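You operate a simulated robot arm through the tools that you are given. There is no shell and no other tool. Be economical: measure what you need, move in short steps, check, and stop when the job is done.

You are at the controls of a simulated robot arm. One attempt, no reset.

TASK
Finish up at the top of the wooden bench with blue legs. At the end: the silver block marked fifty stands on top of the beige disc with a printed number (marked "25 N"); the little striped blue bowl stands on top of the order card in yellow; the green switch marked rim test is switched off; the grey switch on the leak check is switched off; whatever was shut is shut again. Leave all else as you found it, and nothing knocked over.

It is judged by the outcome, as a careful person would: the job done as asked, and still so three seconds after it is handed in. It fails if anything else is knocked over, pushed out of place, dropped, spilled or broken.

THE ROBOT
A 7-joint arm with a two-finger parallel gripper, fixed in place. Base frame: the origin is at the foot of the arm, x ahead of it, y to its left, z up; the work surface is at about z = 0.84. Units: m, degrees, N and s.
With the tool pointing down near the work surface it reaches from about 0.1 to 0.64 m from the base axis. Its first joint turns from -66.0 to 66.0 degrees. Payload 1.57 kg.
The tool frame sits at the grasp point between the pads (the TCP): z along the fingers, y along the line on which they close. The tips reach 0.03 m beyond it. Largest opening 0.08 m; finger width 0.017, thickness 0.012; the body of the gripper, 0.04 by 0.082 m, starts 0.08 m behind the TCP.
Orientation is that of the tool frame in the base frame, as a unit quaternion [w, x, y, z]. With the fingers straight down and closing along the base's y, the tool's x points along the base's -x, its y along +y and its z along -z.

THE INTERFACE
- The arm moves only by the tool apply_moves. Its argument "steps" is a list of rows, each a list of 3 entries, a list of its own where there are three numbers: the turn, a rotation vector about the base's x, y, z in rad, then the shift along the base's x, y, z in mm, then the opening in per cent of the stroke, from 0 (shut) to 100 (fully open). In form: [[[wx, wy, wz], [dx, dy, dz], hand], ...]. A call has 1 to 12 rows; each row is the pose to reach, as a shift and turn from the pose commanded when the call began. A row lasts 0.2 s, in which the tool goes at most 0.05 m and 8.6 degrees; a call with a longer step from one row to the next is refused whole, and so is a gripper value outside its range. A pose out of reach is approached as far as the arm can. The call stops where the force on the tool passes 40 N (or 10 N more than at its start, if that is more) or the arm is blocked; 0.2 s more then pass. The fingers move at their own pace (about 0.072 m/s each) and stop on an object; they squeeze with about 26 N. The grip force told is the motor's: it shows also when the fingers shut on nothing. Time passes only in rows, and 0.2 s behind the last, so rows that repeat a pose let the fingers close. The reply holds the time, the measured pose of the TCP, the force on the tool along the base axes, the opening and the grip force, in the units named above and with some noise, with the torque about the TCP (base axes, N m) and any sound that the robot's microphone picked up.
- Cameras (640 x 400 px; columns grow to the right, rows downward): "scene" is fixed at [0.0477, 0.4269, 1.4314]; the picture's right is [-0.76, -0.65, 0.00], its down [-0.40, 0.48, -0.78] and it looks along [0.51, -0.59, -0.62] (base axes); focal length 230 px, centre (320, 200). "wrist" rides on the gripper at [0.072, -0.007, -0.122] in the tool frame; the picture's right is [0.09, 1.00, 0.00], its down [-0.84, 0.08, -0.54] and it looks along [-0.54, 0.05, 0.84] (tool axes); focal length 238 px, centre (320, 200). There is no depth. A picture from a camera that has moved, and an enlarged one, comes with that camera's place and axes in the base frame and with its lens. The place of the scene camera against the robot may be out by one fixed shift of up to 0.025 m in any direction.
- get_image(camera): a new picture of that camera. The clock stands still meanwhile.
- zoom(camera, box): a new picture of the part [left, top, right, bottom] of that camera's present view, enlarged. The clock stands still meanwhile.
- sign_off(): hands the job in; it is judged then, once.

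Go step by step. Nothing tells you positions but the pictures and the camera data: compare them with the known pose of the tool, close in by small moves and look again before you grip or let go. The budget is 120 turns and 64 pictures, counting those below and the enlarged ones. Unless the task says otherwise, let go and move clear before handing in, and close with one line.

The tools are called after "Call:" by a JSON object that holds its "fn" and its "kwargs". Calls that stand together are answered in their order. apply_moves: Moves the arm, as the interface text tells. Its arguments: {"type":"object","properties":{"steps":{"type":"array","items":{"type":"array"}}},"required":["steps"]} The other tools are called the same way: get_image (camera) takes a picture; zoom (camera, box) takes an enlarged picture of a part of a camera's view; sign_off () hands the job in.

At the start:

```text
clock: 0.0
tcp_pos: [0.3752, -0.0979, 1.2047]
tool_rot: [0.0, 0.0, 1.0, 0.0]
contact_force: [-0.6, -0.9, 0.1]
ft_torque: [-0.01, 0.0, 0.02]
finger_gap: 0.0802
finger_force: 0.1
```

scene: 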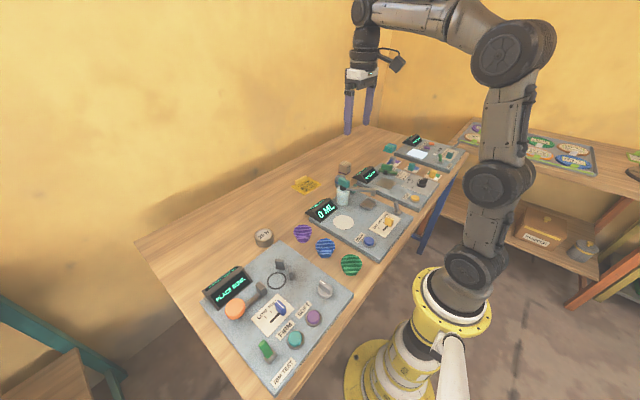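
wrist: 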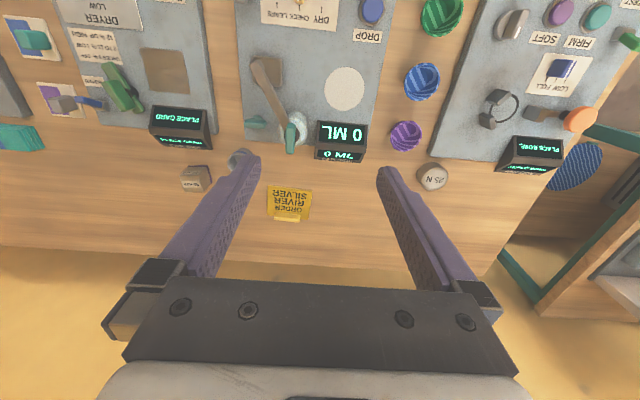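

I see a bench with several test stations, bowls, a disc marked 25 N and a yellow order card. I'll zoom in to identify the details.

Call:
{"fn": "zoom", "kwargs": {"camera": "scene", "box": [190, 220, 350, 390]}}

Call:
{"fn": "zoom", "kwargs": {"camera": "scene", "box": [280, 150, 420, 260]}}

Call:
{"fn": "zoom", "kwargs": {"camera": "scene", "box": [350, 125, 470, 215]}}

Call:
{"fn": "zoom", "kwargs": {"camera": "wrist", "box": [380, 0, 640, 200]}}

Call:
{"fn": "zoom", "kwargs": {"camera": "wrist", "box": [0, 0, 390, 230]}}

```text
2.35 times, centred on (270, 305) of scene
camera zoom: at [0.0477, 0.4269, 1.4314], right [-0.76, -0.65, 0.0], down [-0.4, 0.48, -0.78], along [0.51, -0.59, -0.62], focal length 541 px, centre (438, -47)
```

zoom: 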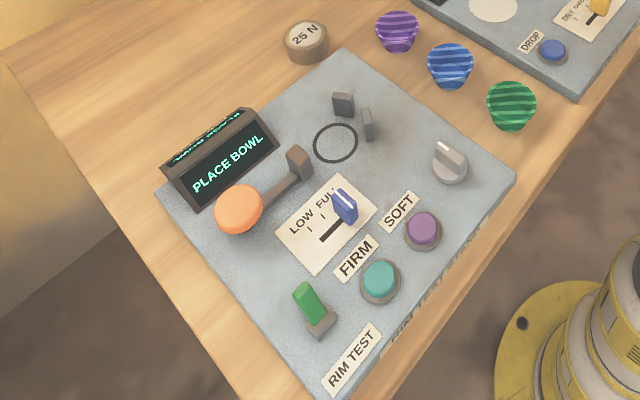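

```text
3.64 times, centred on (350, 205) of scene
camera zoom: at [0.0477, 0.4269, 1.4314], right [-0.76, -0.65, 0.0], down [-0.4, 0.48, -0.78], along [0.51, -0.59, -0.62], focal length 836 px, centre (211, 182)
```

zoom: 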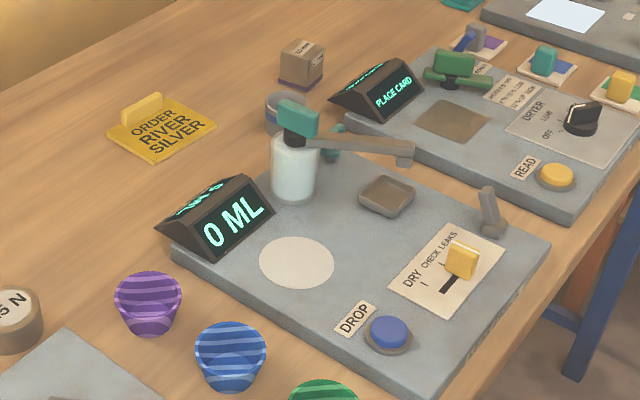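

```text
4.44 times, centred on (410, 170) of scene
camera zoom: at [0.0477, 0.4269, 1.4314], right [-0.76, -0.65, 0.0], down [-0.4, 0.48, -0.78], along [0.51, -0.59, -0.62], focal length 1022 px, centre (-80, 333)
```

zoom: 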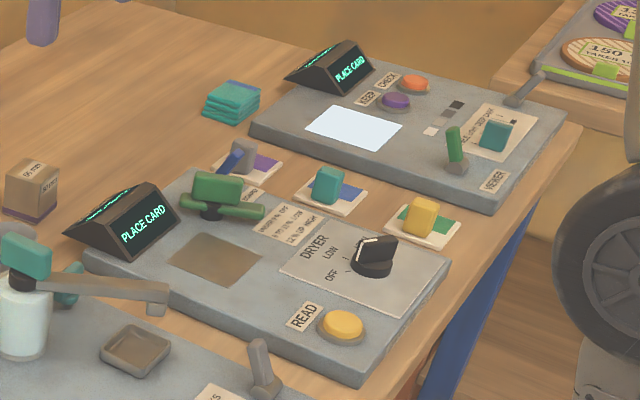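

```text
2.00 times, centred on (510, 100) of wrist
camera zoom: at [0.3043, -0.1046, 1.327], right [-0.09, 1.0, 0.0], down [0.84, 0.08, 0.54], along [0.54, 0.05, -0.84], focal length 477 px, centre (-60, 400)
```

zoom: 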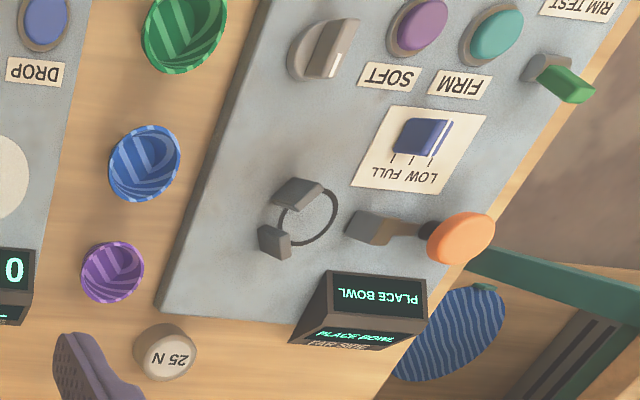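

```text
1.64 times, centred on (195, 115) of wrist
camera zoom: at [0.3043, -0.1046, 1.327], right [-0.09, 1.0, 0.0], down [0.84, 0.08, 0.54], along [0.54, 0.05, -0.84], focal length 391 px, centre (525, 340)
```

zoom: 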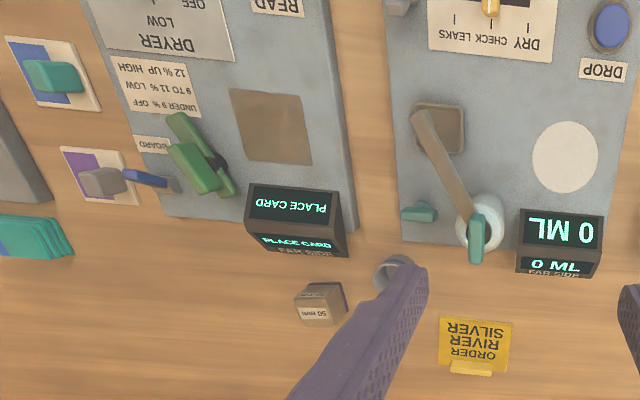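

The block marked "50 mm" and a silver round thing need a closer look. I'll move above them and look.

Call:
{"fn": "apply_moves", "kwargs": {"steps": [[[0, 0, 0], [5, -40, -25], 100], [[0, 0, 0], [10, -80, -50], 100], [[0, 0, 0], [15, -120, -75], 100], [[0, 0, 0], [15, -160, -100], 100], [[0, 0, 0], [15, -190, -120], 100], [[0, 0, 0], [15, -190, -120], 100]]}}

Call:
{"fn": "get_image", "kwargs": {"camera": "wrist"}}

```text
clock: 1.4
tcp_pos: [0.3904, -0.2889, 1.0838]
tool_rot: [0.0, 0.0, 1.0, 0.0]
contact_force: [0.0, 0.0, -1.1]
ft_torque: [-0.05, 0.0, 0.0]
finger_gap: 0.08
finger_force: 0.0
```

```text
56 pictures are left
camera wrist: at [0.319, -0.2954, 1.2071], right [-0.09, 1.0, 0.0], down [0.84, 0.08, 0.54], along [0.54, 0.05, -0.84], focal length 238 px, centre (320, 200)
```

wrist: 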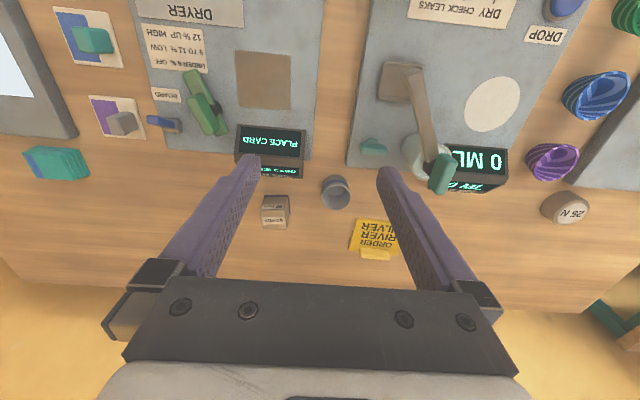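

Call:
{"fn": "zoom", "kwargs": {"camera": "wrist", "box": [230, 150, 410, 270]}}

Call:
{"fn": "zoom", "kwargs": {"camera": "wrist", "box": [20, 60, 240, 200]}}

```text
3.33 times, centred on (320, 210) of wrist
camera zoom: at [0.319, -0.2954, 1.2071], right [-0.09, 1.0, 0.0], down [0.84, 0.08, 0.54], along [0.54, 0.05, -0.84], focal length 794 px, centre (320, 167)
```

zoom: 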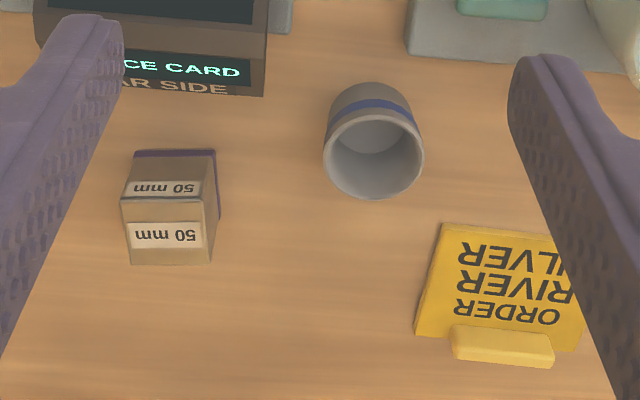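

```text
2.86 times, centred on (130, 130) of wrist
camera zoom: at [0.319, -0.2954, 1.2071], right [-0.09, 1.0, 0.0], down [0.84, 0.08, 0.54], along [0.54, 0.05, -0.84], focal length 681 px, centre (863, 400)
```

zoom: 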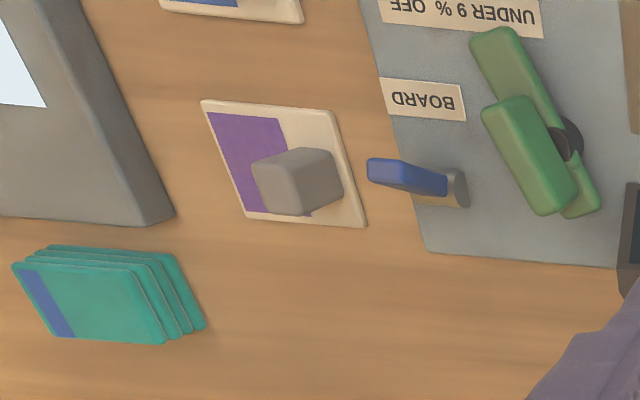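

The block marked 50 mm is at about (0.573, -0.352), and the card at about (0.628, -0.155) lies flat with a raised bar at its far side. Next I look at the grey switch on the leak check, near (0.23, -0.23).

Call:
{"fn": "apply_moves", "kwargs": {"steps": [[[0, 0, 0], [-45, 15, 0], 100], [[0, 0, 0], [-90, 30, -10], 100], [[0, 0, 0], [-135, 45, -20], 100], [[0, 0, 0], [-180, 60, -30], 100], [[0, 0, 0], [-210, 65, -40], 0], [[0, 0, 0], [-220, 65, -50], 0], [[0, 0, 0], [-220, 65, -50], 0], [[0, 0, 0], [-220, 65, -50], 0]]}}

Call:
{"fn": "get_image", "kwargs": {"camera": "wrist"}}

```text
clock: 3.2
tcp_pos: [0.1699, -0.2237, 1.0358]
tool_rot: [0.0, 0.0, 1.0, 0.0]
contact_force: [0.0, -0.3, -0.3]
ft_torque: [-0.01, 0.03, 0.0]
finger_gap: 0.0
finger_force: 21.4
```

```text
53 pictures are left
camera wrist: at [0.0994, -0.2299, 1.1571], right [-0.09, 1.0, 0.0], down [0.84, 0.08, 0.54], along [0.54, 0.05, -0.84], focal length 238 px, centre (320, 200)
```

wrist: 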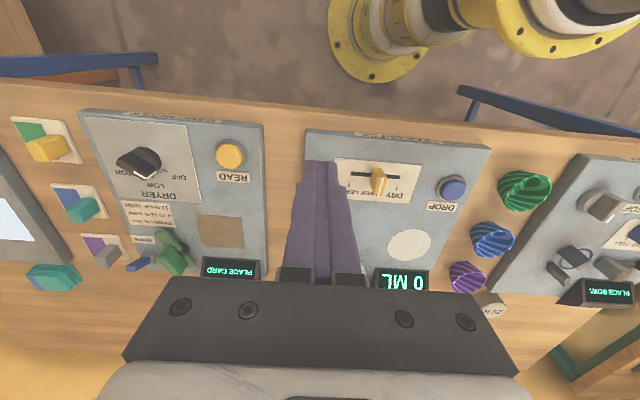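

The closed fingers hide the grey switch, so I'll move sideways to see it.

Call:
{"fn": "apply_moves", "kwargs": {"steps": [[[0, 0, 0], [0, 45, 0], 0], [[0, 0, 0], [0, 80, -20], 0], [[0, 0, 0], [0, 80, -20], 0]]}}

Call:
{"fn": "zoom", "kwargs": {"camera": "wrist", "box": [120, 100, 360, 250]}}

```text
clock: 4.0
tcp_pos: [0.1712, -0.1437, 1.015]
tool_rot: [-0.001, 0.0, 1.0, 0.0]
contact_force: [-0.1, -0.5, 0.8]
ft_torque: [-0.02, 0.01, -0.02]
finger_gap: 0.0003
finger_force: 21.8
```

```text
2.67 times, centred on (240, 175) of wrist
camera zoom: at [0.0989, -0.1495, 1.1372], right [-0.09, 1.0, 0.0], down [0.84, 0.08, 0.54], along [0.54, 0.05, -0.84], focal length 636 px, centre (533, 267)
```

zoom: 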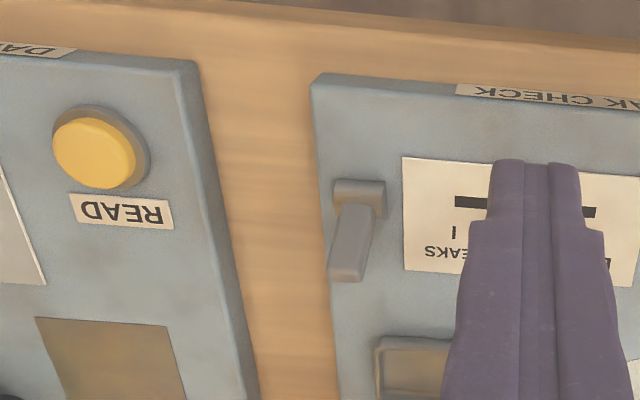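

The grey lever leans away (+x), with base near (0.241, -0.219) and tip near (0.257, -0.217, 0.905). I'll bring the closed fingers down beyond it and then push it toward -x.

Call:
{"fn": "apply_moves", "kwargs": {"steps": [[[0, 0, 0], [40, -25, 0], 0], [[0, 0, 0], [80, -50, 0], 0], [[0, 0, 0], [126, -74, 0], 0], [[0, 0, 0], [126, -74, -25], 0], [[0, 0, 0], [126, -74, -50], 0], [[0, 0, 0], [126, -74, -50], 0]]}}

Call:
{"fn": "zoom", "kwargs": {"camera": "scene", "box": [330, 165, 430, 245]}}

Call:
{"fn": "get_image", "kwargs": {"camera": "wrist"}}

```text
refused: row 3 steps farther than a row can; nothing moved
```

```text
5.00 times, centred on (380, 205) of scene
camera zoom: at [0.0477, 0.4269, 1.4314], right [-0.76, -0.65, 0.0], down [-0.4, 0.48, -0.78], along [0.51, -0.59, -0.62], focal length 1149 px, centre (20, 175)
```

zoom: 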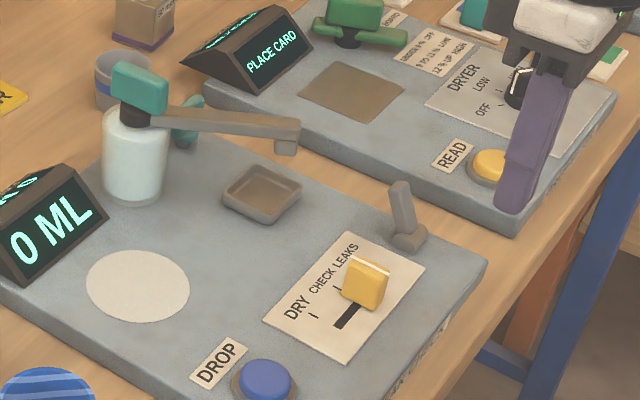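

```text
50 pictures are left
camera wrist: at [0.0989, -0.1495, 1.1372], right [-0.09, 1.0, 0.0], down [0.84, 0.08, 0.54], along [0.54, 0.05, -0.84], focal length 238 px, centre (320, 200)
```

wrist: 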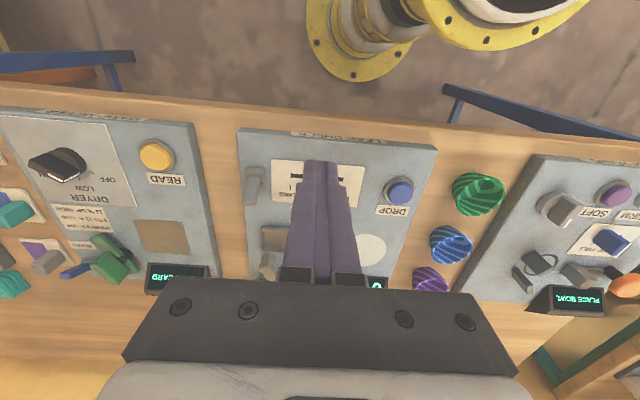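

The scene camera's offset is about +0.023 in y, and with that correction the lever tip is confirmed at (0.257, -0.217, 0.905). I'll go there in smaller steps.

Call:
{"fn": "apply_moves", "kwargs": {"steps": [[[0, 0, 0], [40, -24, 0], 0], [[0, 0, 0], [80, -48, 0], 0], [[0, 0, 0], [120, -72, 0], 0], [[0, 0, 0], [124, -74, -25], 0], [[0, 0, 0], [124, -74, -50], 0], [[0, 0, 0], [124, -74, -50], 0]]}}

Call:
{"fn": "zoom", "kwargs": {"camera": "scene", "box": [330, 165, 430, 245]}}

```text
clock: 5.4
tcp_pos: [0.295, -0.2159, 0.9667]
tool_rot: [0.0, 0.0, 1.0, -0.001]
contact_force: [-0.1, 0.1, 1.0]
ft_torque: [-0.01, -0.02, 0.0]
finger_gap: 0.0
finger_force: 21.0
```

```text
5.00 times, centred on (380, 205) of scene
camera zoom: at [0.0478, 0.4268, 1.4314], right [-0.76, -0.65, 0.0], down [-0.4, 0.48, -0.78], along [0.51, -0.59, -0.62], focal length 1149 px, centre (20, 175)
```

zoom: 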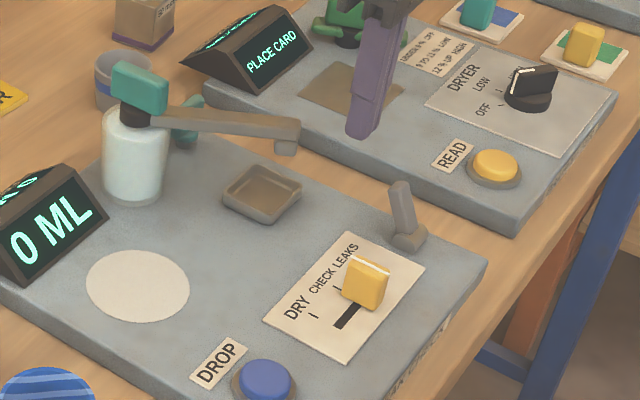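

The fingertips are beyond the lever with clear space below. I'll lower 50 mm and push toward -x.

Call:
{"fn": "apply_moves", "kwargs": {"steps": [[[0, 0, 0], [0, 0, -25], 0], [[0, 0, 0], [0, 0, -51], 0], [[0, 0, 0], [-12, 0, -51], 0], [[0, 0, 0], [-22, 0, -51], 0], [[0, 0, 0], [-32, 0, -51], 0], [[0, 0, 0], [-42, 0, -51], 0], [[0, 0, 0], [-50, 0, -51], 0], [[0, 0, 0], [-50, 0, -51], 0]]}}

Call:
{"fn": "zoom", "kwargs": {"camera": "scene", "box": [330, 165, 430, 245]}}

```text
clock: 7.2
tcp_pos: [0.2469, -0.2187, 0.9154]
tool_rot: [0.004, 0.0, 1.0, -0.003]
contact_force: [27.5, 6.6, 2.2]
ft_torque: [0.31, -0.84, 0.03]
finger_gap: 0.0
finger_force: 21.6
heard: click
```

```text
5.00 times, centred on (380, 205) of scene
camera zoom: at [0.0484, 0.427, 1.4313], right [-0.76, -0.65, 0.0], down [-0.4, 0.48, -0.78], along [0.51, -0.6, -0.62], focal length 1149 px, centre (20, 175)
```

zoom: 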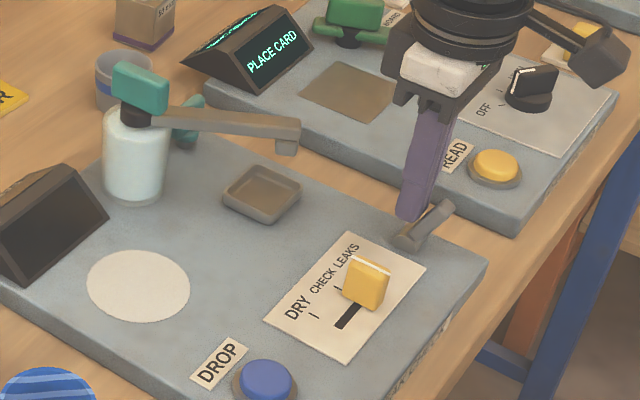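

A click was heard and the leak check display went dark, so that switch is off. I'll back off, rise and go look at the rim test switch near (0.246, 0.37).

Call:
{"fn": "apply_moves", "kwargs": {"steps": [[[0, 0, 0], [15, 0, 0], 0], [[0, 0, 0], [20, 0, 40], 0], [[0, 0, 0], [20, 0, 90], 0], [[0, 0, 0], [20, 40, 120], 0], [[0, 0, 0], [20, 90, 130], 0], [[0, 0, 0], [20, 140, 130], 0], [[0, 0, 0], [20, 190, 130], 0], [[0, 0, 0], [20, 240, 130], 0], [[0, 0, 0], [10, 288, 130], 0], [[0, 0, 0], [0, 336, 130], 0], [[0, 0, 0], [-10, 384, 130], 0], [[0, 0, 0], [-30, 425, 130], 0]]}}

Call:
{"fn": "apply_moves", "kwargs": {"steps": [[[0, 0, 0], [-20, 40, 0], 0], [[0, 0, 0], [-30, 70, 0], 0], [[0, 0, 0], [-30, 70, 0], 0]]}}

Call:
{"fn": "get_image", "kwargs": {"camera": "wrist"}}

```text
refused: row 5 steps farther than a row can; nothing moved
```

```text
clock: 7.6
tcp_pos: [0.2429, -0.205, 0.9205]
tool_rot: [0.018, -0.001, 1.0, -0.016]
contact_force: [0.6, -0.5, 0.7]
ft_torque: [0.01, 0.04, 0.04]
finger_gap: 0.0
finger_force: 21.1
stopped in row 1: the force on the tool passed its limit at 53 N (the readings are from after the stop); the commanded pose is now the measured one
```

```text
47 pictures are left
camera wrist: at [0.1681, -0.2088, 1.0403], right [-0.09, 0.99, -0.04], down [0.82, 0.1, 0.57], along [0.57, 0.02, -0.82], focal length 238 px, centre (320, 200)
```

wrist: 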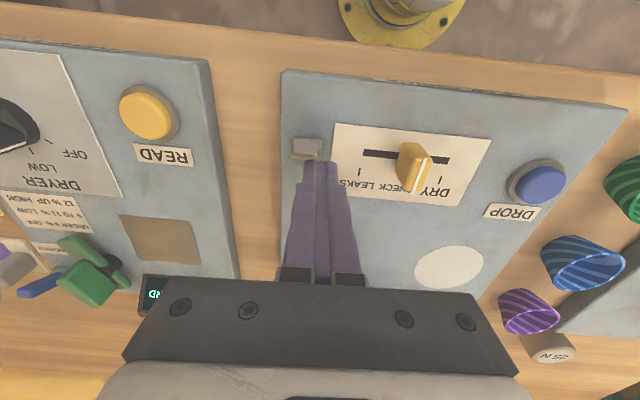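

My second move ran although the first was refused, and it pushed sideways on the lever; it stopped early at the force limit. I'll back off gently, straighten the tool and check the switch.

Call:
{"fn": "apply_moves", "kwargs": {"steps": [[[0, 0, 0], [8, -3, 1], 0], [[0, 0, 0], [18, -6, 10], 0], [[0.032, 0.036, 0], [22, -6, 50], 0], [[0.032, 0.036, 0], [22, -6, 95], 0], [[0.032, 0.036, 0], [22, -6, 125], 0], [[0.032, 0.036, 0], [22, -6, 125], 0]]}}

Call:
{"fn": "zoom", "kwargs": {"camera": "scene", "box": [330, 165, 430, 245]}}

```text
clock: 9.0
tcp_pos: [0.2659, -0.2109, 1.0445]
tool_rot: [0.0, -0.002, 1.0, -0.001]
contact_force: [0.4, -0.9, 0.9]
ft_torque: [0.0, 0.01, 0.01]
finger_gap: 0.0001
finger_force: 21.2
```

```text
5.00 times, centred on (380, 205) of scene
camera zoom: at [0.0477, 0.4269, 1.4314], right [-0.76, -0.65, 0.0], down [-0.4, 0.48, -0.78], along [0.51, -0.59, -0.62], focal length 1149 px, centre (20, 175)
```

zoom: 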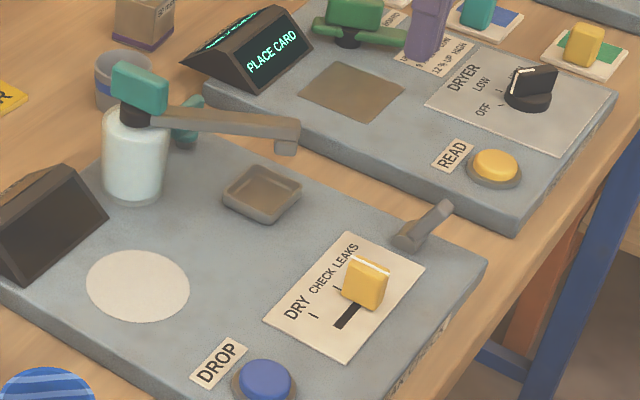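

The switch is fine: it is off and everything around it is unmoved. Now I travel to the rim test station.

Call:
{"fn": "apply_moves", "kwargs": {"steps": [[[0, 0, 0], [0, 45, 0], 0], [[0, 0, 0], [0, 90, 0], 0], [[0, 0, 0], [0, 135, 0], 0], [[0, 0, 0], [0, 180, 0], 0], [[0, 0, 0], [0, 225, 0], 0], [[0, 0, 0], [0, 270, 0], 0], [[0, 0, 0], [-8, 315, 0], 0], [[0, 0, 0], [-16, 360, 0], 0], [[0, 0, 0], [-24, 405, 0], 0], [[0, 0, 0], [-40, 445, 0], 0], [[0, 0, 0], [-60, 475, 0], 0], [[0, 0, 0], [-70, 490, 0], 0]]}}

Call:
{"fn": "get_image", "kwargs": {"camera": "wrist"}}

```text
clock: 11.6
tcp_pos: [0.1964, 0.2791, 1.0457]
tool_rot: [-0.001, -0.002, 1.0, -0.002]
contact_force: [0.0, -0.2, -0.2]
ft_torque: [-0.02, 0.02, -0.01]
finger_gap: 0.0003
finger_force: 21.4
```

```text
45 pictures are left
camera wrist: at [0.1242, 0.2724, 1.1677], right [-0.09, 1.0, 0.0], down [0.84, 0.08, 0.54], along [0.54, 0.05, -0.84], focal length 238 px, centre (320, 200)
```

wrist: 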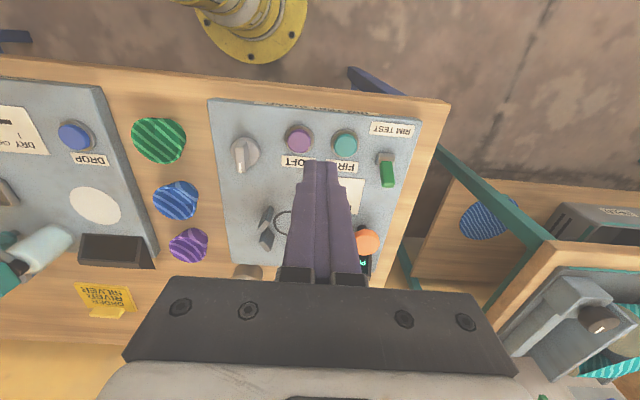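

The green lever leans the same way, with tip near (0.257, 0.371, 0.905). I'll go to x 0.295 beyond it at a safe height.

Call:
{"fn": "apply_moves", "kwargs": {"steps": [[[0, 0, 0], [35, 32, 0], 0], [[0, 0, 0], [70, 64, 0], 0], [[0, 0, 0], [98, 91, 0], 0], [[0, 0, 0], [98, 91, -40], 0], [[0, 0, 0], [98, 91, -75], 0], [[0, 0, 0], [98, 91, -75], 0]]}}

Call:
{"fn": "zoom", "kwargs": {"camera": "scene", "box": [190, 260, 350, 400]}}

```text
clock: 13.0
tcp_pos: [0.2946, 0.3693, 0.9714]
tool_rot: [0.0, -0.001, 1.0, -0.001]
contact_force: [0.1, -0.2, -0.3]
ft_torque: [-0.02, -0.01, 0.01]
finger_gap: 0.0002
finger_force: 21.6
```

```text
2.86 times, centred on (270, 330) of scene
camera zoom: at [0.0478, 0.4269, 1.4314], right [-0.76, -0.65, 0.0], down [-0.4, 0.48, -0.78], along [0.51, -0.59, -0.62], focal length 657 px, centre (463, -171)
```

zoom: 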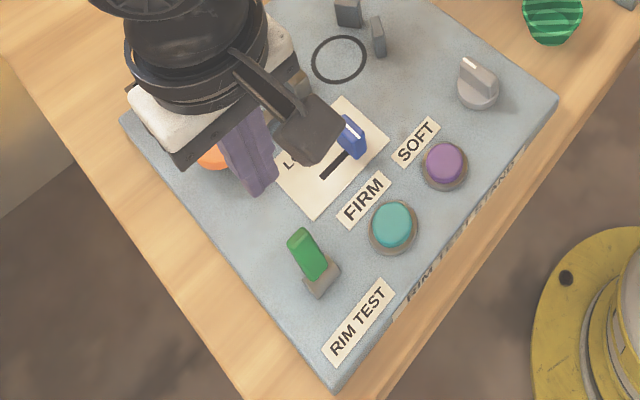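

Lined up. I'll lower and push toward -x.

Call:
{"fn": "apply_moves", "kwargs": {"steps": [[[0, 0, 0], [0, 1, -28], 0], [[0, 0, 0], [0, 1, -55], 0], [[0, 0, 0], [-12, 1, -55], 0], [[0, 0, 0], [-22, 1, -55], 0], [[0, 0, 0], [-32, 1, -55], 0], [[0, 0, 0], [-40, 1, -55], 0], [[0, 0, 0], [-46, 1, -55], 0], [[0, 0, 0], [-46, 1, -55], 0]]}}

Call:
{"fn": "zoom", "kwargs": {"camera": "scene", "box": [190, 260, 350, 400]}}

```text
clock: 14.8
tcp_pos: [0.2498, 0.3695, 0.9161]
tool_rot: [0.002, -0.002, 1.0, 0.0]
contact_force: [13.6, -3.3, 1.3]
ft_torque: [-0.17, -0.38, 0.0]
finger_gap: 0.0002
finger_force: 21.1
heard: click
```

```text
2.86 times, centred on (270, 330) of scene
camera zoom: at [0.0481, 0.4268, 1.4314], right [-0.76, -0.65, 0.0], down [-0.4, 0.48, -0.78], along [0.51, -0.59, -0.62], focal length 657 px, centre (463, -171)
```

zoom: 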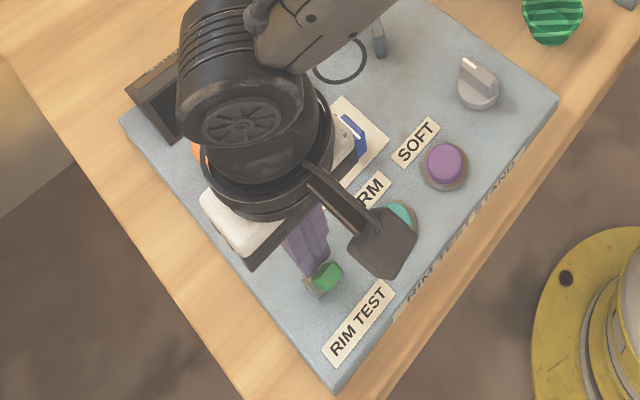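

The click was heard and the lever has flipped. I'll back off and rise, then move toward the blue bowl and look from there.

Call:
{"fn": "apply_moves", "kwargs": {"steps": [[[0, 0, 0], [15, 0, 1], 0], [[0, 0, 0], [25, 0, 15], 0], [[0, 0, 0], [25, 0, 60], 0], [[0, 0, 0], [25, 0, 105], 0], [[0, 0, 0], [25, -40, 125], 0], [[0, 0, 0], [20, -85, 125], 50], [[0, 0, 0], [15, -130, 125], 100], [[0, 0, 0], [10, -175, 125], 100], [[0, 0, 0], [5, -220, 125], 100], [[0, 0, 0], [0, -265, 125], 100], [[0, 0, 0], [0, -285, 125], 100], [[0, 0, 0], [0, -285, 125], 100]]}}

Call:
{"fn": "get_image", "kwargs": {"camera": "wrist"}}

Call:
{"fn": "zoom", "kwargs": {"camera": "scene", "box": [190, 220, 350, 390]}}

```text
clock: 17.4
tcp_pos: [0.2488, 0.085, 1.0409]
tool_rot: [0.001, -0.001, 1.0, -0.001]
contact_force: [0.4, 0.5, -0.3]
ft_torque: [0.03, -0.03, 0.0]
finger_gap: 0.0801
finger_force: 0.0
```

```text
42 pictures are left
camera wrist: at [0.176, 0.0785, 1.1627], right [-0.1, 1.0, 0.0], down [0.84, 0.08, 0.54], along [0.54, 0.05, -0.84], focal length 238 px, centre (320, 200)
```

wrist: 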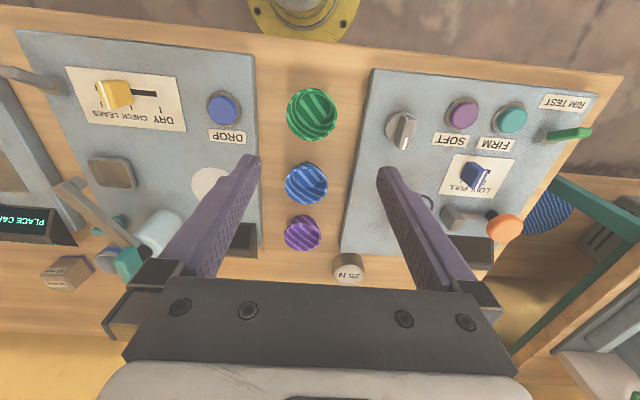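

```text
2.35 times, centred on (270, 305) of scene
camera zoom: at [0.0477, 0.4268, 1.4314], right [-0.76, -0.65, 0.0], down [-0.4, 0.48, -0.78], along [0.51, -0.59, -0.62], focal length 541 px, centre (438, -47)
```

zoom: 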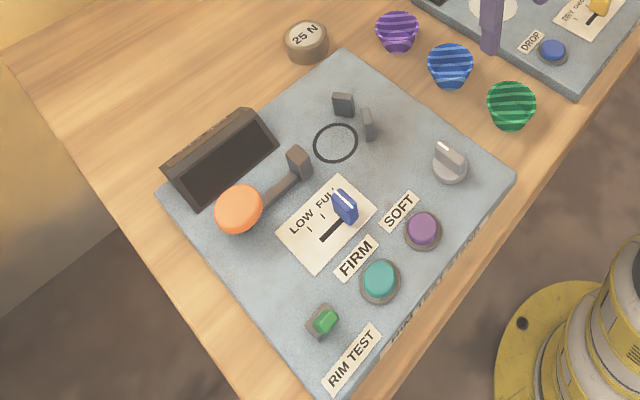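

Both displays are dark. Now I'll measure the bowls and the disc in an enlarged wrist view.

Call:
{"fn": "zoom", "kwargs": {"camera": "wrist", "box": [240, 70, 400, 290]}}

Call:
{"fn": "zoom", "kwargs": {"camera": "scene", "box": [270, 200, 370, 290]}}

```text
1.82 times, centred on (320, 180) of wrist
camera zoom: at [0.176, 0.0785, 1.1627], right [-0.1, 1.0, 0.0], down [0.84, 0.08, 0.54], along [0.54, 0.05, -0.84], focal length 433 px, centre (320, 236)
```

zoom: 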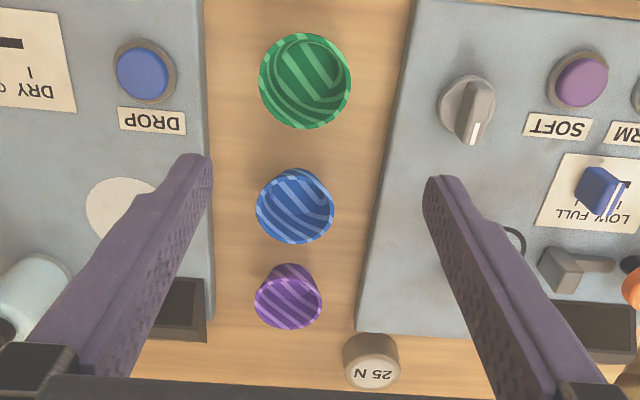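

```text
4.44 times, centred on (320, 245) of scene
camera zoom: at [0.0477, 0.4268, 1.4314], right [-0.76, -0.65, 0.0], down [-0.4, 0.48, -0.78], along [0.51, -0.59, -0.62], focal length 1022 px, centre (320, 0)
```

zoom: 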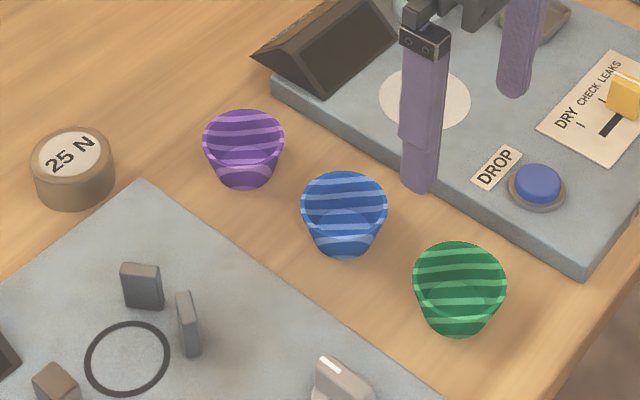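

Blue bowl: rim about 61 mm across, centre about (0.344, 0.077), rim height about 0.873. I'll hover above it with a slight outward tilt that will help the reach at the card.

Call:
{"fn": "apply_moves", "kwargs": {"steps": [[[0, -0.1, 0], [30, -3, -20], 100], [[0, -0.2, 0], [60, -6, -40], 100], [[0, -0.2, 0], [90, -8, -70], 100], [[0, -0.2, 0], [95, -8, -95], 100], [[0, -0.2, 0], [95, -8, -105], 100], [[0, -0.2, 0], [95, -8, -105], 100]]}}

Call:
{"fn": "get_image", "kwargs": {"camera": "wrist"}}

Call:
{"fn": "zoom", "kwargs": {"camera": "scene", "box": [270, 200, 370, 290]}}

```text
clock: 18.8
tcp_pos: [0.3433, 0.0781, 0.9358]
tool_rot: [0.1, -0.002, 0.995, 0.0]
contact_force: [1.0, -0.2, 0.0]
ft_torque: [0.0, -0.01, 0.01]
finger_gap: 0.0797
finger_force: 0.0
```

```text
38 pictures are left
camera wrist: at [0.249, 0.0708, 1.0414], right [-0.09, 1.0, -0.02], down [0.71, 0.08, 0.7], along [0.7, 0.05, -0.72], focal length 238 px, centre (320, 200)
```

wrist: 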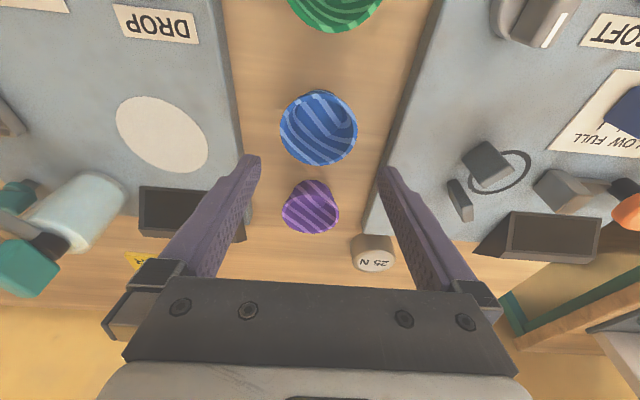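

```text
4.44 times, centred on (320, 245) of scene
camera zoom: at [0.0478, 0.4269, 1.4314], right [-0.76, -0.65, 0.0], down [-0.4, 0.48, -0.78], along [0.51, -0.59, -0.62], focal length 1022 px, centre (320, 0)
```

zoom: 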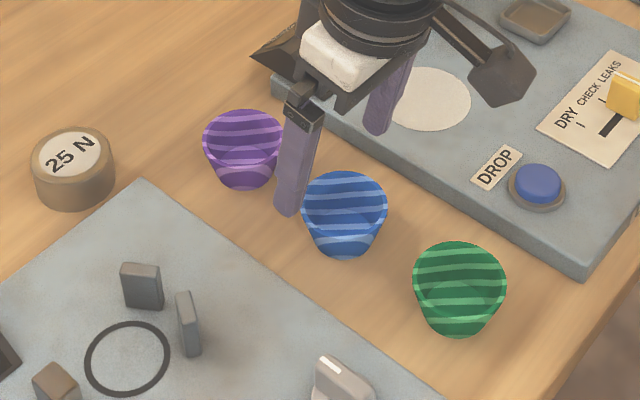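

The bowl is centred between the fingers sideways, and x needs about -3 mm. I'll lower to rim level and look before closing.

Call:
{"fn": "apply_moves", "kwargs": {"steps": [[[0, 0, 0], [-3, -2, -20], 100], [[0, 0, 0], [-3, -2, -40], 100], [[0, 0, 0], [-3, -2, -57], 100], [[0, 0, 0], [-3, -2, -57], 100]]}}

Call:
{"fn": "get_image", "kwargs": {"camera": "wrist"}}

Call:
{"fn": "zoom", "kwargs": {"camera": "scene", "box": [270, 200, 370, 290]}}

```text
clock: 19.8
tcp_pos: [0.339, 0.0749, 0.8781]
tool_rot: [0.099, -0.001, 0.995, 0.0]
contact_force: [-0.8, 0.6, 0.9]
ft_torque: [0.02, 0.0, 0.0]
finger_gap: 0.08
finger_force: 0.1
```

```text
36 pictures are left
camera wrist: at [0.2453, 0.0683, 0.984], right [-0.09, 1.0, -0.02], down [0.71, 0.08, 0.7], along [0.7, 0.05, -0.72], focal length 238 px, centre (320, 200)
```

wrist: 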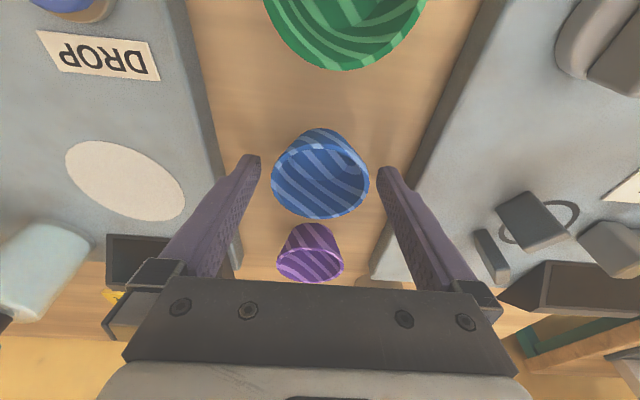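

```text
4.44 times, centred on (320, 245) of scene
camera zoom: at [0.0478, 0.4269, 1.4314], right [-0.76, -0.65, 0.0], down [-0.4, 0.48, -0.78], along [0.51, -0.59, -0.62], focal length 1022 px, centre (320, 0)
```

zoom: 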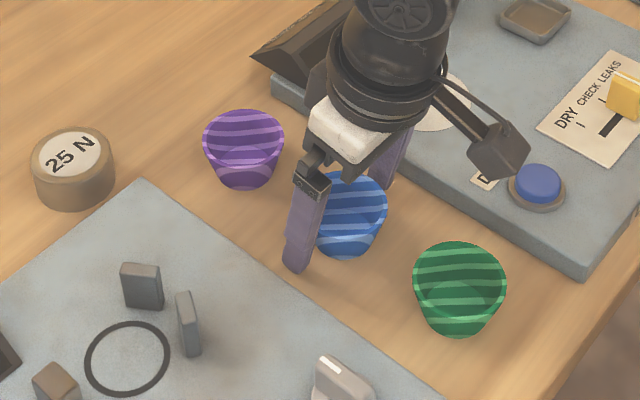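

The TCP lies right on the rim's centre. I'll close on the bowl and lift a little.

Call:
{"fn": "apply_moves", "kwargs": {"steps": [[[0, 0, 0], [0, 0, 0], 60], [[0, 0, 0], [0, 0, 0], 40], [[0, 0, 0], [0, 0, 0], 40], [[0, 0, 0], [0, 0, 0], 40]]}}

Call:
{"fn": "zoom", "kwargs": {"camera": "wrist", "box": [200, 100, 440, 250]}}

```text
clock: 20.8
tcp_pos: [0.3395, 0.0744, 0.8787]
tool_rot: [0.1, -0.002, 0.995, 0.0]
contact_force: [0.5, -0.3, 0.0]
ft_torque: [0.01, 0.0, -0.01]
finger_gap: 0.059
finger_force: 14.1
```

```text
2.67 times, centred on (320, 175) of wrist
camera zoom: at [0.2454, 0.0683, 0.9842], right [-0.09, 1.0, -0.02], down [0.71, 0.08, 0.7], along [0.7, 0.05, -0.72], focal length 636 px, centre (320, 267)
```

zoom: 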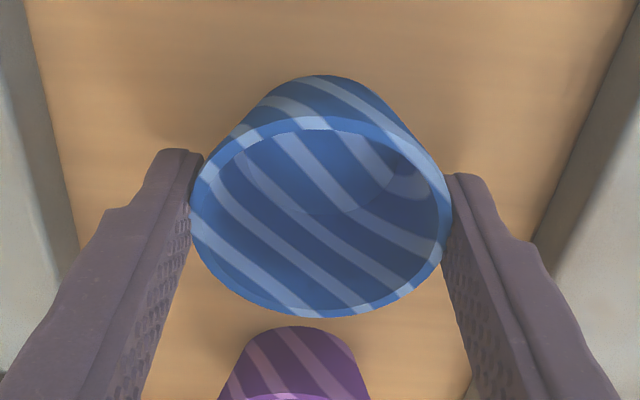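

The bowl is gripped at 59 mm. I'll lift slowly and check that it hangs level.

Call:
{"fn": "apply_moves", "kwargs": {"steps": [[[0, 0, 0], [0, 0, 5], 30], [[0, 0, 0], [0, 0, 20], 30], [[0, 0, 0], [0, 0, 50], 30], [[0, 0, 0], [0, 0, 90], 30], [[0, 0, 0], [0, 0, 130], 30], [[0, 0, 0], [0, 0, 160], 30], [[0, 0, 0], [0, 0, 160], 30]]}}

Call:
{"fn": "zoom", "kwargs": {"camera": "scene", "box": [250, 130, 390, 270]}}

```text
clock: 22.4
tcp_pos: [0.3401, 0.0742, 1.0397]
tool_rot: [0.1, -0.001, 0.995, 0.0]
contact_force: [-0.2, 0.3, 0.4]
ft_torque: [-0.04, 0.03, -0.03]
finger_gap: 0.0242
finger_force: 0.0
```

```text
2.86 times, centred on (320, 200) of scene
camera zoom: at [0.0477, 0.4269, 1.4314], right [-0.76, -0.65, 0.0], down [-0.4, 0.48, -0.78], along [0.51, -0.59, -0.62], focal length 657 px, centre (320, 200)
```

zoom: 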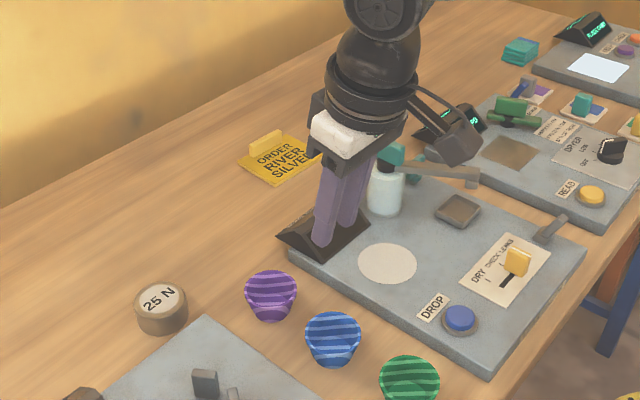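

The grip slid off the tapered rim; the bowl stayed upright and in place. I'll pinch its near wall instead, with one finger inside, which needs a quarter turn of the tool and a lean parallel to the wall. First I make the tool vertical again.

Call:
{"fn": "apply_moves", "kwargs": {"steps": [[[0, 0.1, 0], [-10, 0, 0], 30], [[0, 0.2, 0], [-20, 0, 0], 30], [[0, 0.2, 0], [-20, 0, 0], 30]]}}

```text
clock: 23.2
tcp_pos: [0.3201, 0.0762, 1.0388]
tool_rot: [0.0, -0.002, 1.0, -0.001]
contact_force: [1.5, 0.6, -0.2]
ft_torque: [0.0, 0.0, 0.01]
finger_gap: 0.0239
finger_force: 0.0
```

The tool is vertical. Now the quarter turn about z.

Call:
{"fn": "apply_moves", "kwargs": {"steps": [[[0, 0, -0.143], [0, 0, 0], 30], [[0, 0, -0.286], [0, 0, 0], 30], [[0, 0, -0.428], [0, 0, 0], 30], [[0, 0, -0.571], [0, 0, 0], 30], [[0, 0, -0.714], [0, 0, 0], 30], [[0, 0, -0.857], [0, 0, 0], 30], [[0, 0, -1.0], [0, 0, 0], 30], [[0, 0, -1.142], [0, 0, 0], 30], [[0, 0, -1.285], [0, 0, 0], 30], [[0, 0, -1.428], [0, 0, 0], 30], [[0, 0, -1.571], [0, 0, 0], 30], [[0, 0, -1.571], [0, 0, 0], 30]]}}

Call:
{"fn": "get_image", "kwargs": {"camera": "wrist"}}

```text
clock: 25.8
tcp_pos: [0.3183, 0.076, 1.0384]
tool_rot: [-0.001, 0.707, 0.707, -0.001]
contact_force: [-0.3, -0.2, 0.4]
ft_torque: [0.01, 0.0, 0.03]
finger_gap: 0.0238
finger_force: 0.0
```

```text
32 pictures are left
camera wrist: at [0.3136, 0.147, 1.1608], right [1.0, 0.09, 0.0], down [0.08, -0.84, 0.54], along [0.05, -0.54, -0.84], focal length 238 px, centre (320, 200)
```

wrist: 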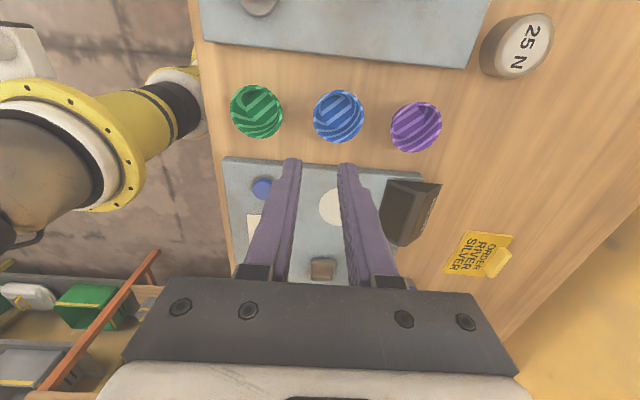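

The fingers now close along x. I'll lean the tool 0.3 rad and hover above the blue bowl's near wall.

Call:
{"fn": "apply_moves", "kwargs": {"steps": [[[0, -0.1, 0], [-8, 1, -20], 30], [[0, -0.2, 0], [-16, 2, -50], 30], [[0, -0.3, 0], [-24, 3, -80], 30], [[0, -0.3, 0], [-24, 3, -108], 30], [[0, -0.3, 0], [-24, 3, -108], 30]]}}

Call:
{"fn": "get_image", "kwargs": {"camera": "wrist"}}

Call:
{"fn": "zoom", "kwargs": {"camera": "scene", "box": [270, 200, 370, 290]}}

```text
clock: 27.0
tcp_pos: [0.2956, 0.0779, 0.9309]
tool_rot: [0.104, 0.698, 0.701, 0.106]
contact_force: [-0.4, 0.2, -0.6]
ft_torque: [0.03, 0.02, 0.03]
finger_gap: 0.0241
finger_force: 0.0
```

```text
31 pictures are left
camera wrist: at [0.2537, 0.1505, 1.0454], right [0.95, 0.1, 0.29], down [-0.08, -0.84, 0.54], along [0.3, -0.54, -0.79], focal length 238 px, centre (320, 200)
```

wrist: 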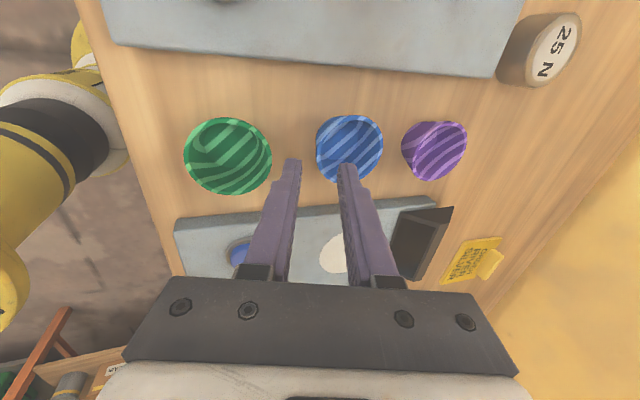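

```text
4.44 times, centred on (320, 245) of scene
camera zoom: at [0.0477, 0.4269, 1.4314], right [-0.76, -0.65, 0.0], down [-0.4, 0.48, -0.78], along [0.51, -0.59, -0.62], focal length 1022 px, centre (320, 0)
```

zoom: 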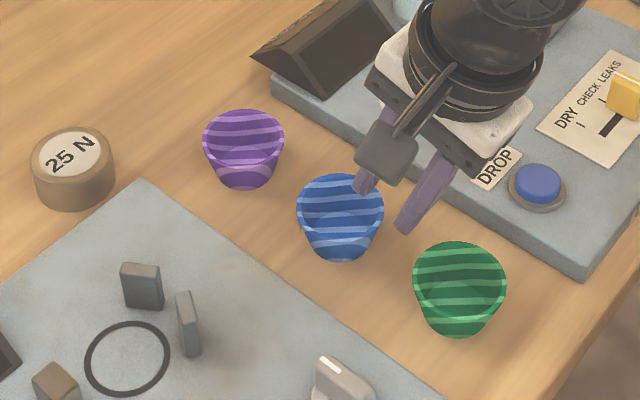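

The bowl's near rim is at x = 0.311 and its centre y is about 0.081. I'll slide down along the wall direction, then check.

Call:
{"fn": "apply_moves", "kwargs": {"steps": [[[0, 0, 0], [4, 2.5, -12], 30], [[0, 0, 0], [7, 2.5, -24], 30], [[0, 0, 0], [10, 2.5, -35], 30], [[0, 0, 0], [12, 2.5, -42], 30], [[0, 0, 0], [13.5, 2.5, -47], 30], [[0, 0, 0], [13.5, 2.5, -47], 30]]}}

Call:
{"fn": "get_image", "kwargs": {"camera": "wrist"}}

Call:
{"fn": "zoom", "kwargs": {"camera": "scene", "box": [270, 200, 370, 290]}}

```text
clock: 28.4
tcp_pos: [0.3084, 0.0811, 0.8834]
tool_rot: [0.104, 0.698, 0.7, 0.105]
contact_force: [0.2, -0.9, 0.2]
ft_torque: [-0.01, -0.03, -0.01]
finger_gap: 0.024
finger_force: 0.1
```

```text
29 pictures are left
camera wrist: at [0.2672, 0.1526, 0.9985], right [0.95, 0.09, 0.29], down [-0.08, -0.84, 0.54], along [0.3, -0.54, -0.79], focal length 238 px, centre (320, 200)
```

wrist: 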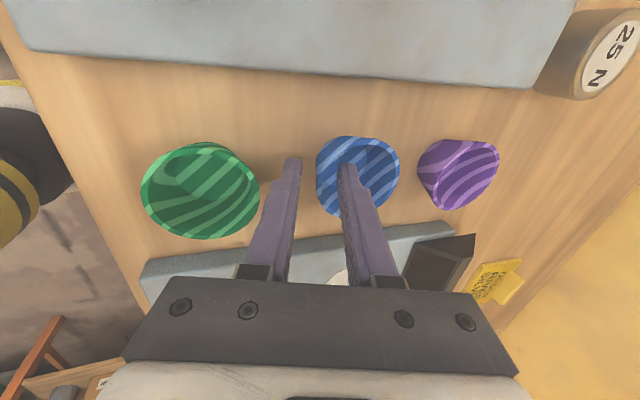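

```text
4.44 times, centred on (320, 245) of scene
camera zoom: at [0.0477, 0.4269, 1.4314], right [-0.76, -0.65, 0.0], down [-0.4, 0.48, -0.78], along [0.51, -0.59, -0.62], focal length 1022 px, centre (320, 0)
```

zoom: 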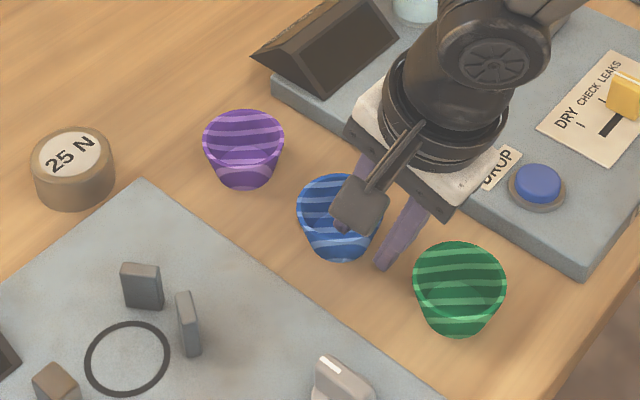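

One finger is inside the bowl and the other outside, with the wall centred between them. I'll close fully.

Call:
{"fn": "apply_moves", "kwargs": {"steps": [[[0, 0, 0], [0, 0, 0], 15], [[0, 0, 0], [0, 0, 0], 0], [[0, 0, 0], [0, 0, 0], 0], [[0, 0, 0], [0, 0, 0], 0], [[0, 0, 0], [0, 0, 4], 0], [[0, 0, 0], [0, 0, 10], 0], [[0, 0, 0], [0, 0, 10], 0]]}}

Call:
{"fn": "get_image", "kwargs": {"camera": "wrist"}}

```text
clock: 30.0
tcp_pos: [0.3084, 0.0816, 0.8942]
tool_rot: [0.105, 0.698, 0.701, 0.106]
contact_force: [-1.0, -1.4, -1.6]
ft_torque: [0.01, 0.02, 0.0]
finger_gap: 0.006
finger_force: 13.8
```

```text
27 pictures are left
camera wrist: at [0.2669, 0.1527, 1.0084], right [0.95, 0.1, 0.29], down [-0.08, -0.84, 0.54], along [0.3, -0.54, -0.79], focal length 238 px, centre (320, 200)
```

wrist: 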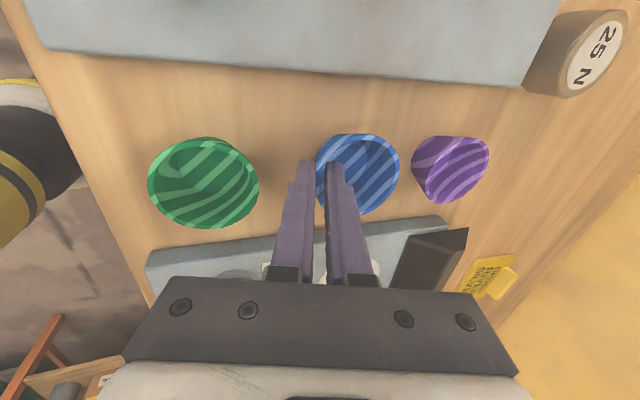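

The bowl came up with the fingers, and the pinch holds at a 6 mm gap. I'll lift and carry it toward the card, high over the other things.

Call:
{"fn": "apply_moves", "kwargs": {"steps": [[[0, 0, 0], [0, 0, 25], 0], [[0, 0, 0], [0, 0, 60], 0], [[0, 0, 0], [0, 0, 100], 0], [[0, 0, 0], [0, 0, 140], 0], [[0, 0, 0], [10, -8, 166], 0], [[0, 0, 0], [40, -30, 166], 0], [[0, 0, 0], [75, -58, 166], 0], [[0, 0, 0], [110, -86, 166], 0], [[0, 0, 0], [145, -114, 166], 0], [[0, 0, 0], [180, -142, 166], 0], [[0, 0, 0], [210, -168, 166], 0], [[0, 0, 0], [210, -168, 166], 0]]}}

Call:
{"fn": "zoom", "kwargs": {"camera": "scene", "box": [230, 90, 410, 230]}}

```text
clock: 32.6
tcp_pos: [0.5208, -0.0872, 1.0589]
tool_rot: [0.104, 0.699, 0.7, 0.105]
contact_force: [0.2, -1.2, -0.3]
ft_torque: [-0.01, 0.01, 0.02]
finger_gap: 0.0059
finger_force: 14.1
```

```text
2.86 times, centred on (320, 160) of scene
camera zoom: at [0.0478, 0.4268, 1.4314], right [-0.76, -0.65, 0.0], down [-0.4, 0.48, -0.78], along [0.51, -0.59, -0.62], focal length 657 px, centre (320, 314)
```

zoom: 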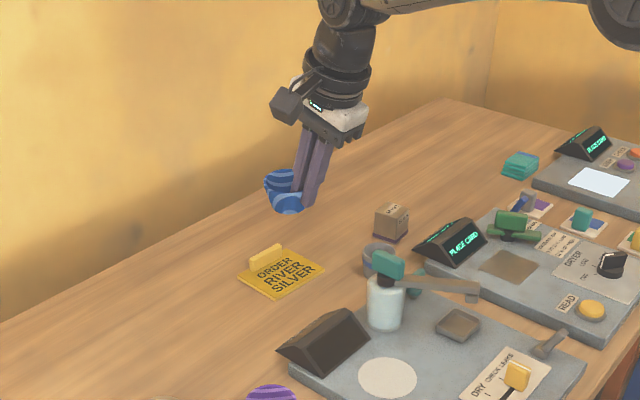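

The bowl is held. I'll move over the card and lower partway, then look from both cameras.

Call:
{"fn": "apply_moves", "kwargs": {"steps": [[[0, 0, 0], [30, -30, 0], 0], [[0, 0, 0], [60, -60, 0], 0], [[0, 0, 0], [66, -68, -30], 0], [[0, 0, 0], [66, -68, -70], 0], [[0, 0, 0], [66, -68, -110], 0], [[0, 0, 0], [66, -68, -130], 0], [[0, 0, 0], [66, -68, -130], 0]]}}

Call:
{"fn": "get_image", "kwargs": {"camera": "wrist"}}

Call:
{"fn": "zoom", "kwargs": {"camera": "scene", "box": [265, 140, 345, 205]}}

```text
clock: 34.2
tcp_pos: [0.5856, -0.1541, 0.9296]
tool_rot: [0.105, 0.698, 0.701, 0.105]
contact_force: [-0.3, 0.1, -0.6]
ft_torque: [-0.03, 0.04, -0.01]
finger_gap: 0.0058
finger_force: 14.0
```

```text
25 pictures are left
camera wrist: at [0.5431, -0.0832, 1.0451], right [0.95, 0.1, 0.29], down [-0.08, -0.84, 0.54], along [0.3, -0.54, -0.79], focal length 238 px, centre (320, 200)
```

wrist: 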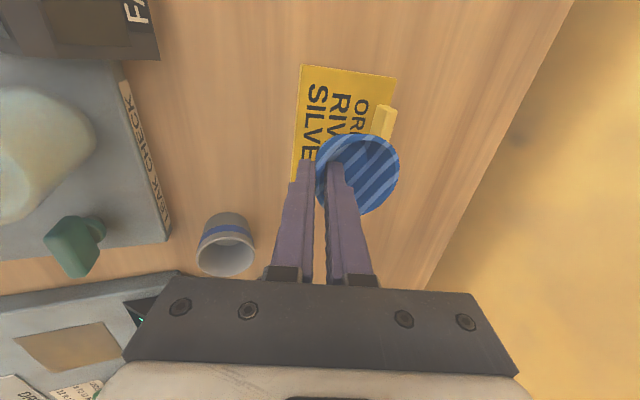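

```text
6.15 times, centred on (305, 172) of scene
camera zoom: at [0.0478, 0.4269, 1.4314], right [-0.76, -0.65, 0.0], down [-0.4, 0.48, -0.78], along [0.51, -0.59, -0.62], focal length 1415 px, centre (412, 369)
```

zoom: 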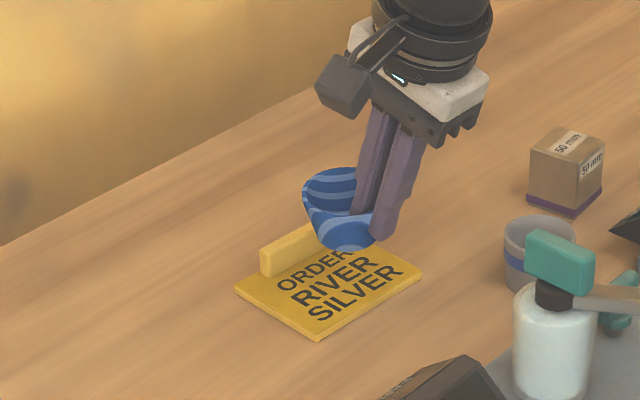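

The card spans x 0.59–0.676 and y -0.20 to -0.095, with the bar at its far side. The bowl centre is at about (0.618, -0.154), so I'll nudge +4 mm in x and y and lower gently.

Call:
{"fn": "apply_moves", "kwargs": {"steps": [[[0, 0, 0], [4, 4, -12], 0], [[0, 0, 0], [4, 4, -24], 0], [[0, 0, 0], [4, 4, -34], 0], [[0, 0, 0], [4, 4, -37], 0], [[0, 0, 0], [4, 4, -39], 0], [[0, 0, 0], [4, 4, -40], 0], [[0, 0, 0], [4, 4, -40], 0]]}}

Call:
{"fn": "zoom", "kwargs": {"camera": "scene", "box": [265, 140, 345, 205]}}

```text
clock: 35.8
tcp_pos: [0.5883, -0.1506, 0.8915]
tool_rot: [0.107, 0.698, 0.7, 0.106]
contact_force: [-1.7, 0.7, 7.9]
ft_torque: [0.13, -0.04, 0.03]
finger_gap: 0.0059
finger_force: 14.0
```

```text
6.15 times, centred on (305, 172) of scene
camera zoom: at [0.0475, 0.4269, 1.4314], right [-0.76, -0.65, 0.0], down [-0.4, 0.48, -0.78], along [0.51, -0.6, -0.62], focal length 1415 px, centre (412, 369)
```

zoom: 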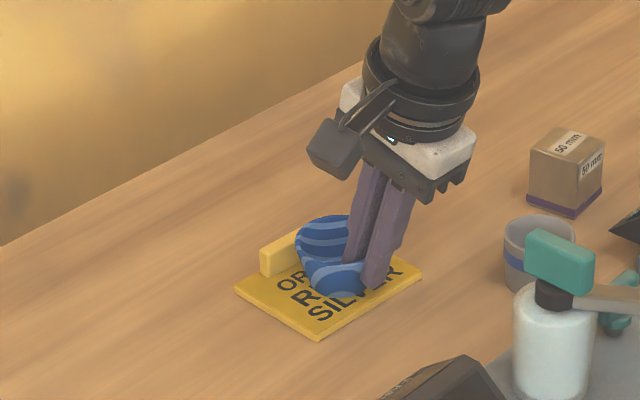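

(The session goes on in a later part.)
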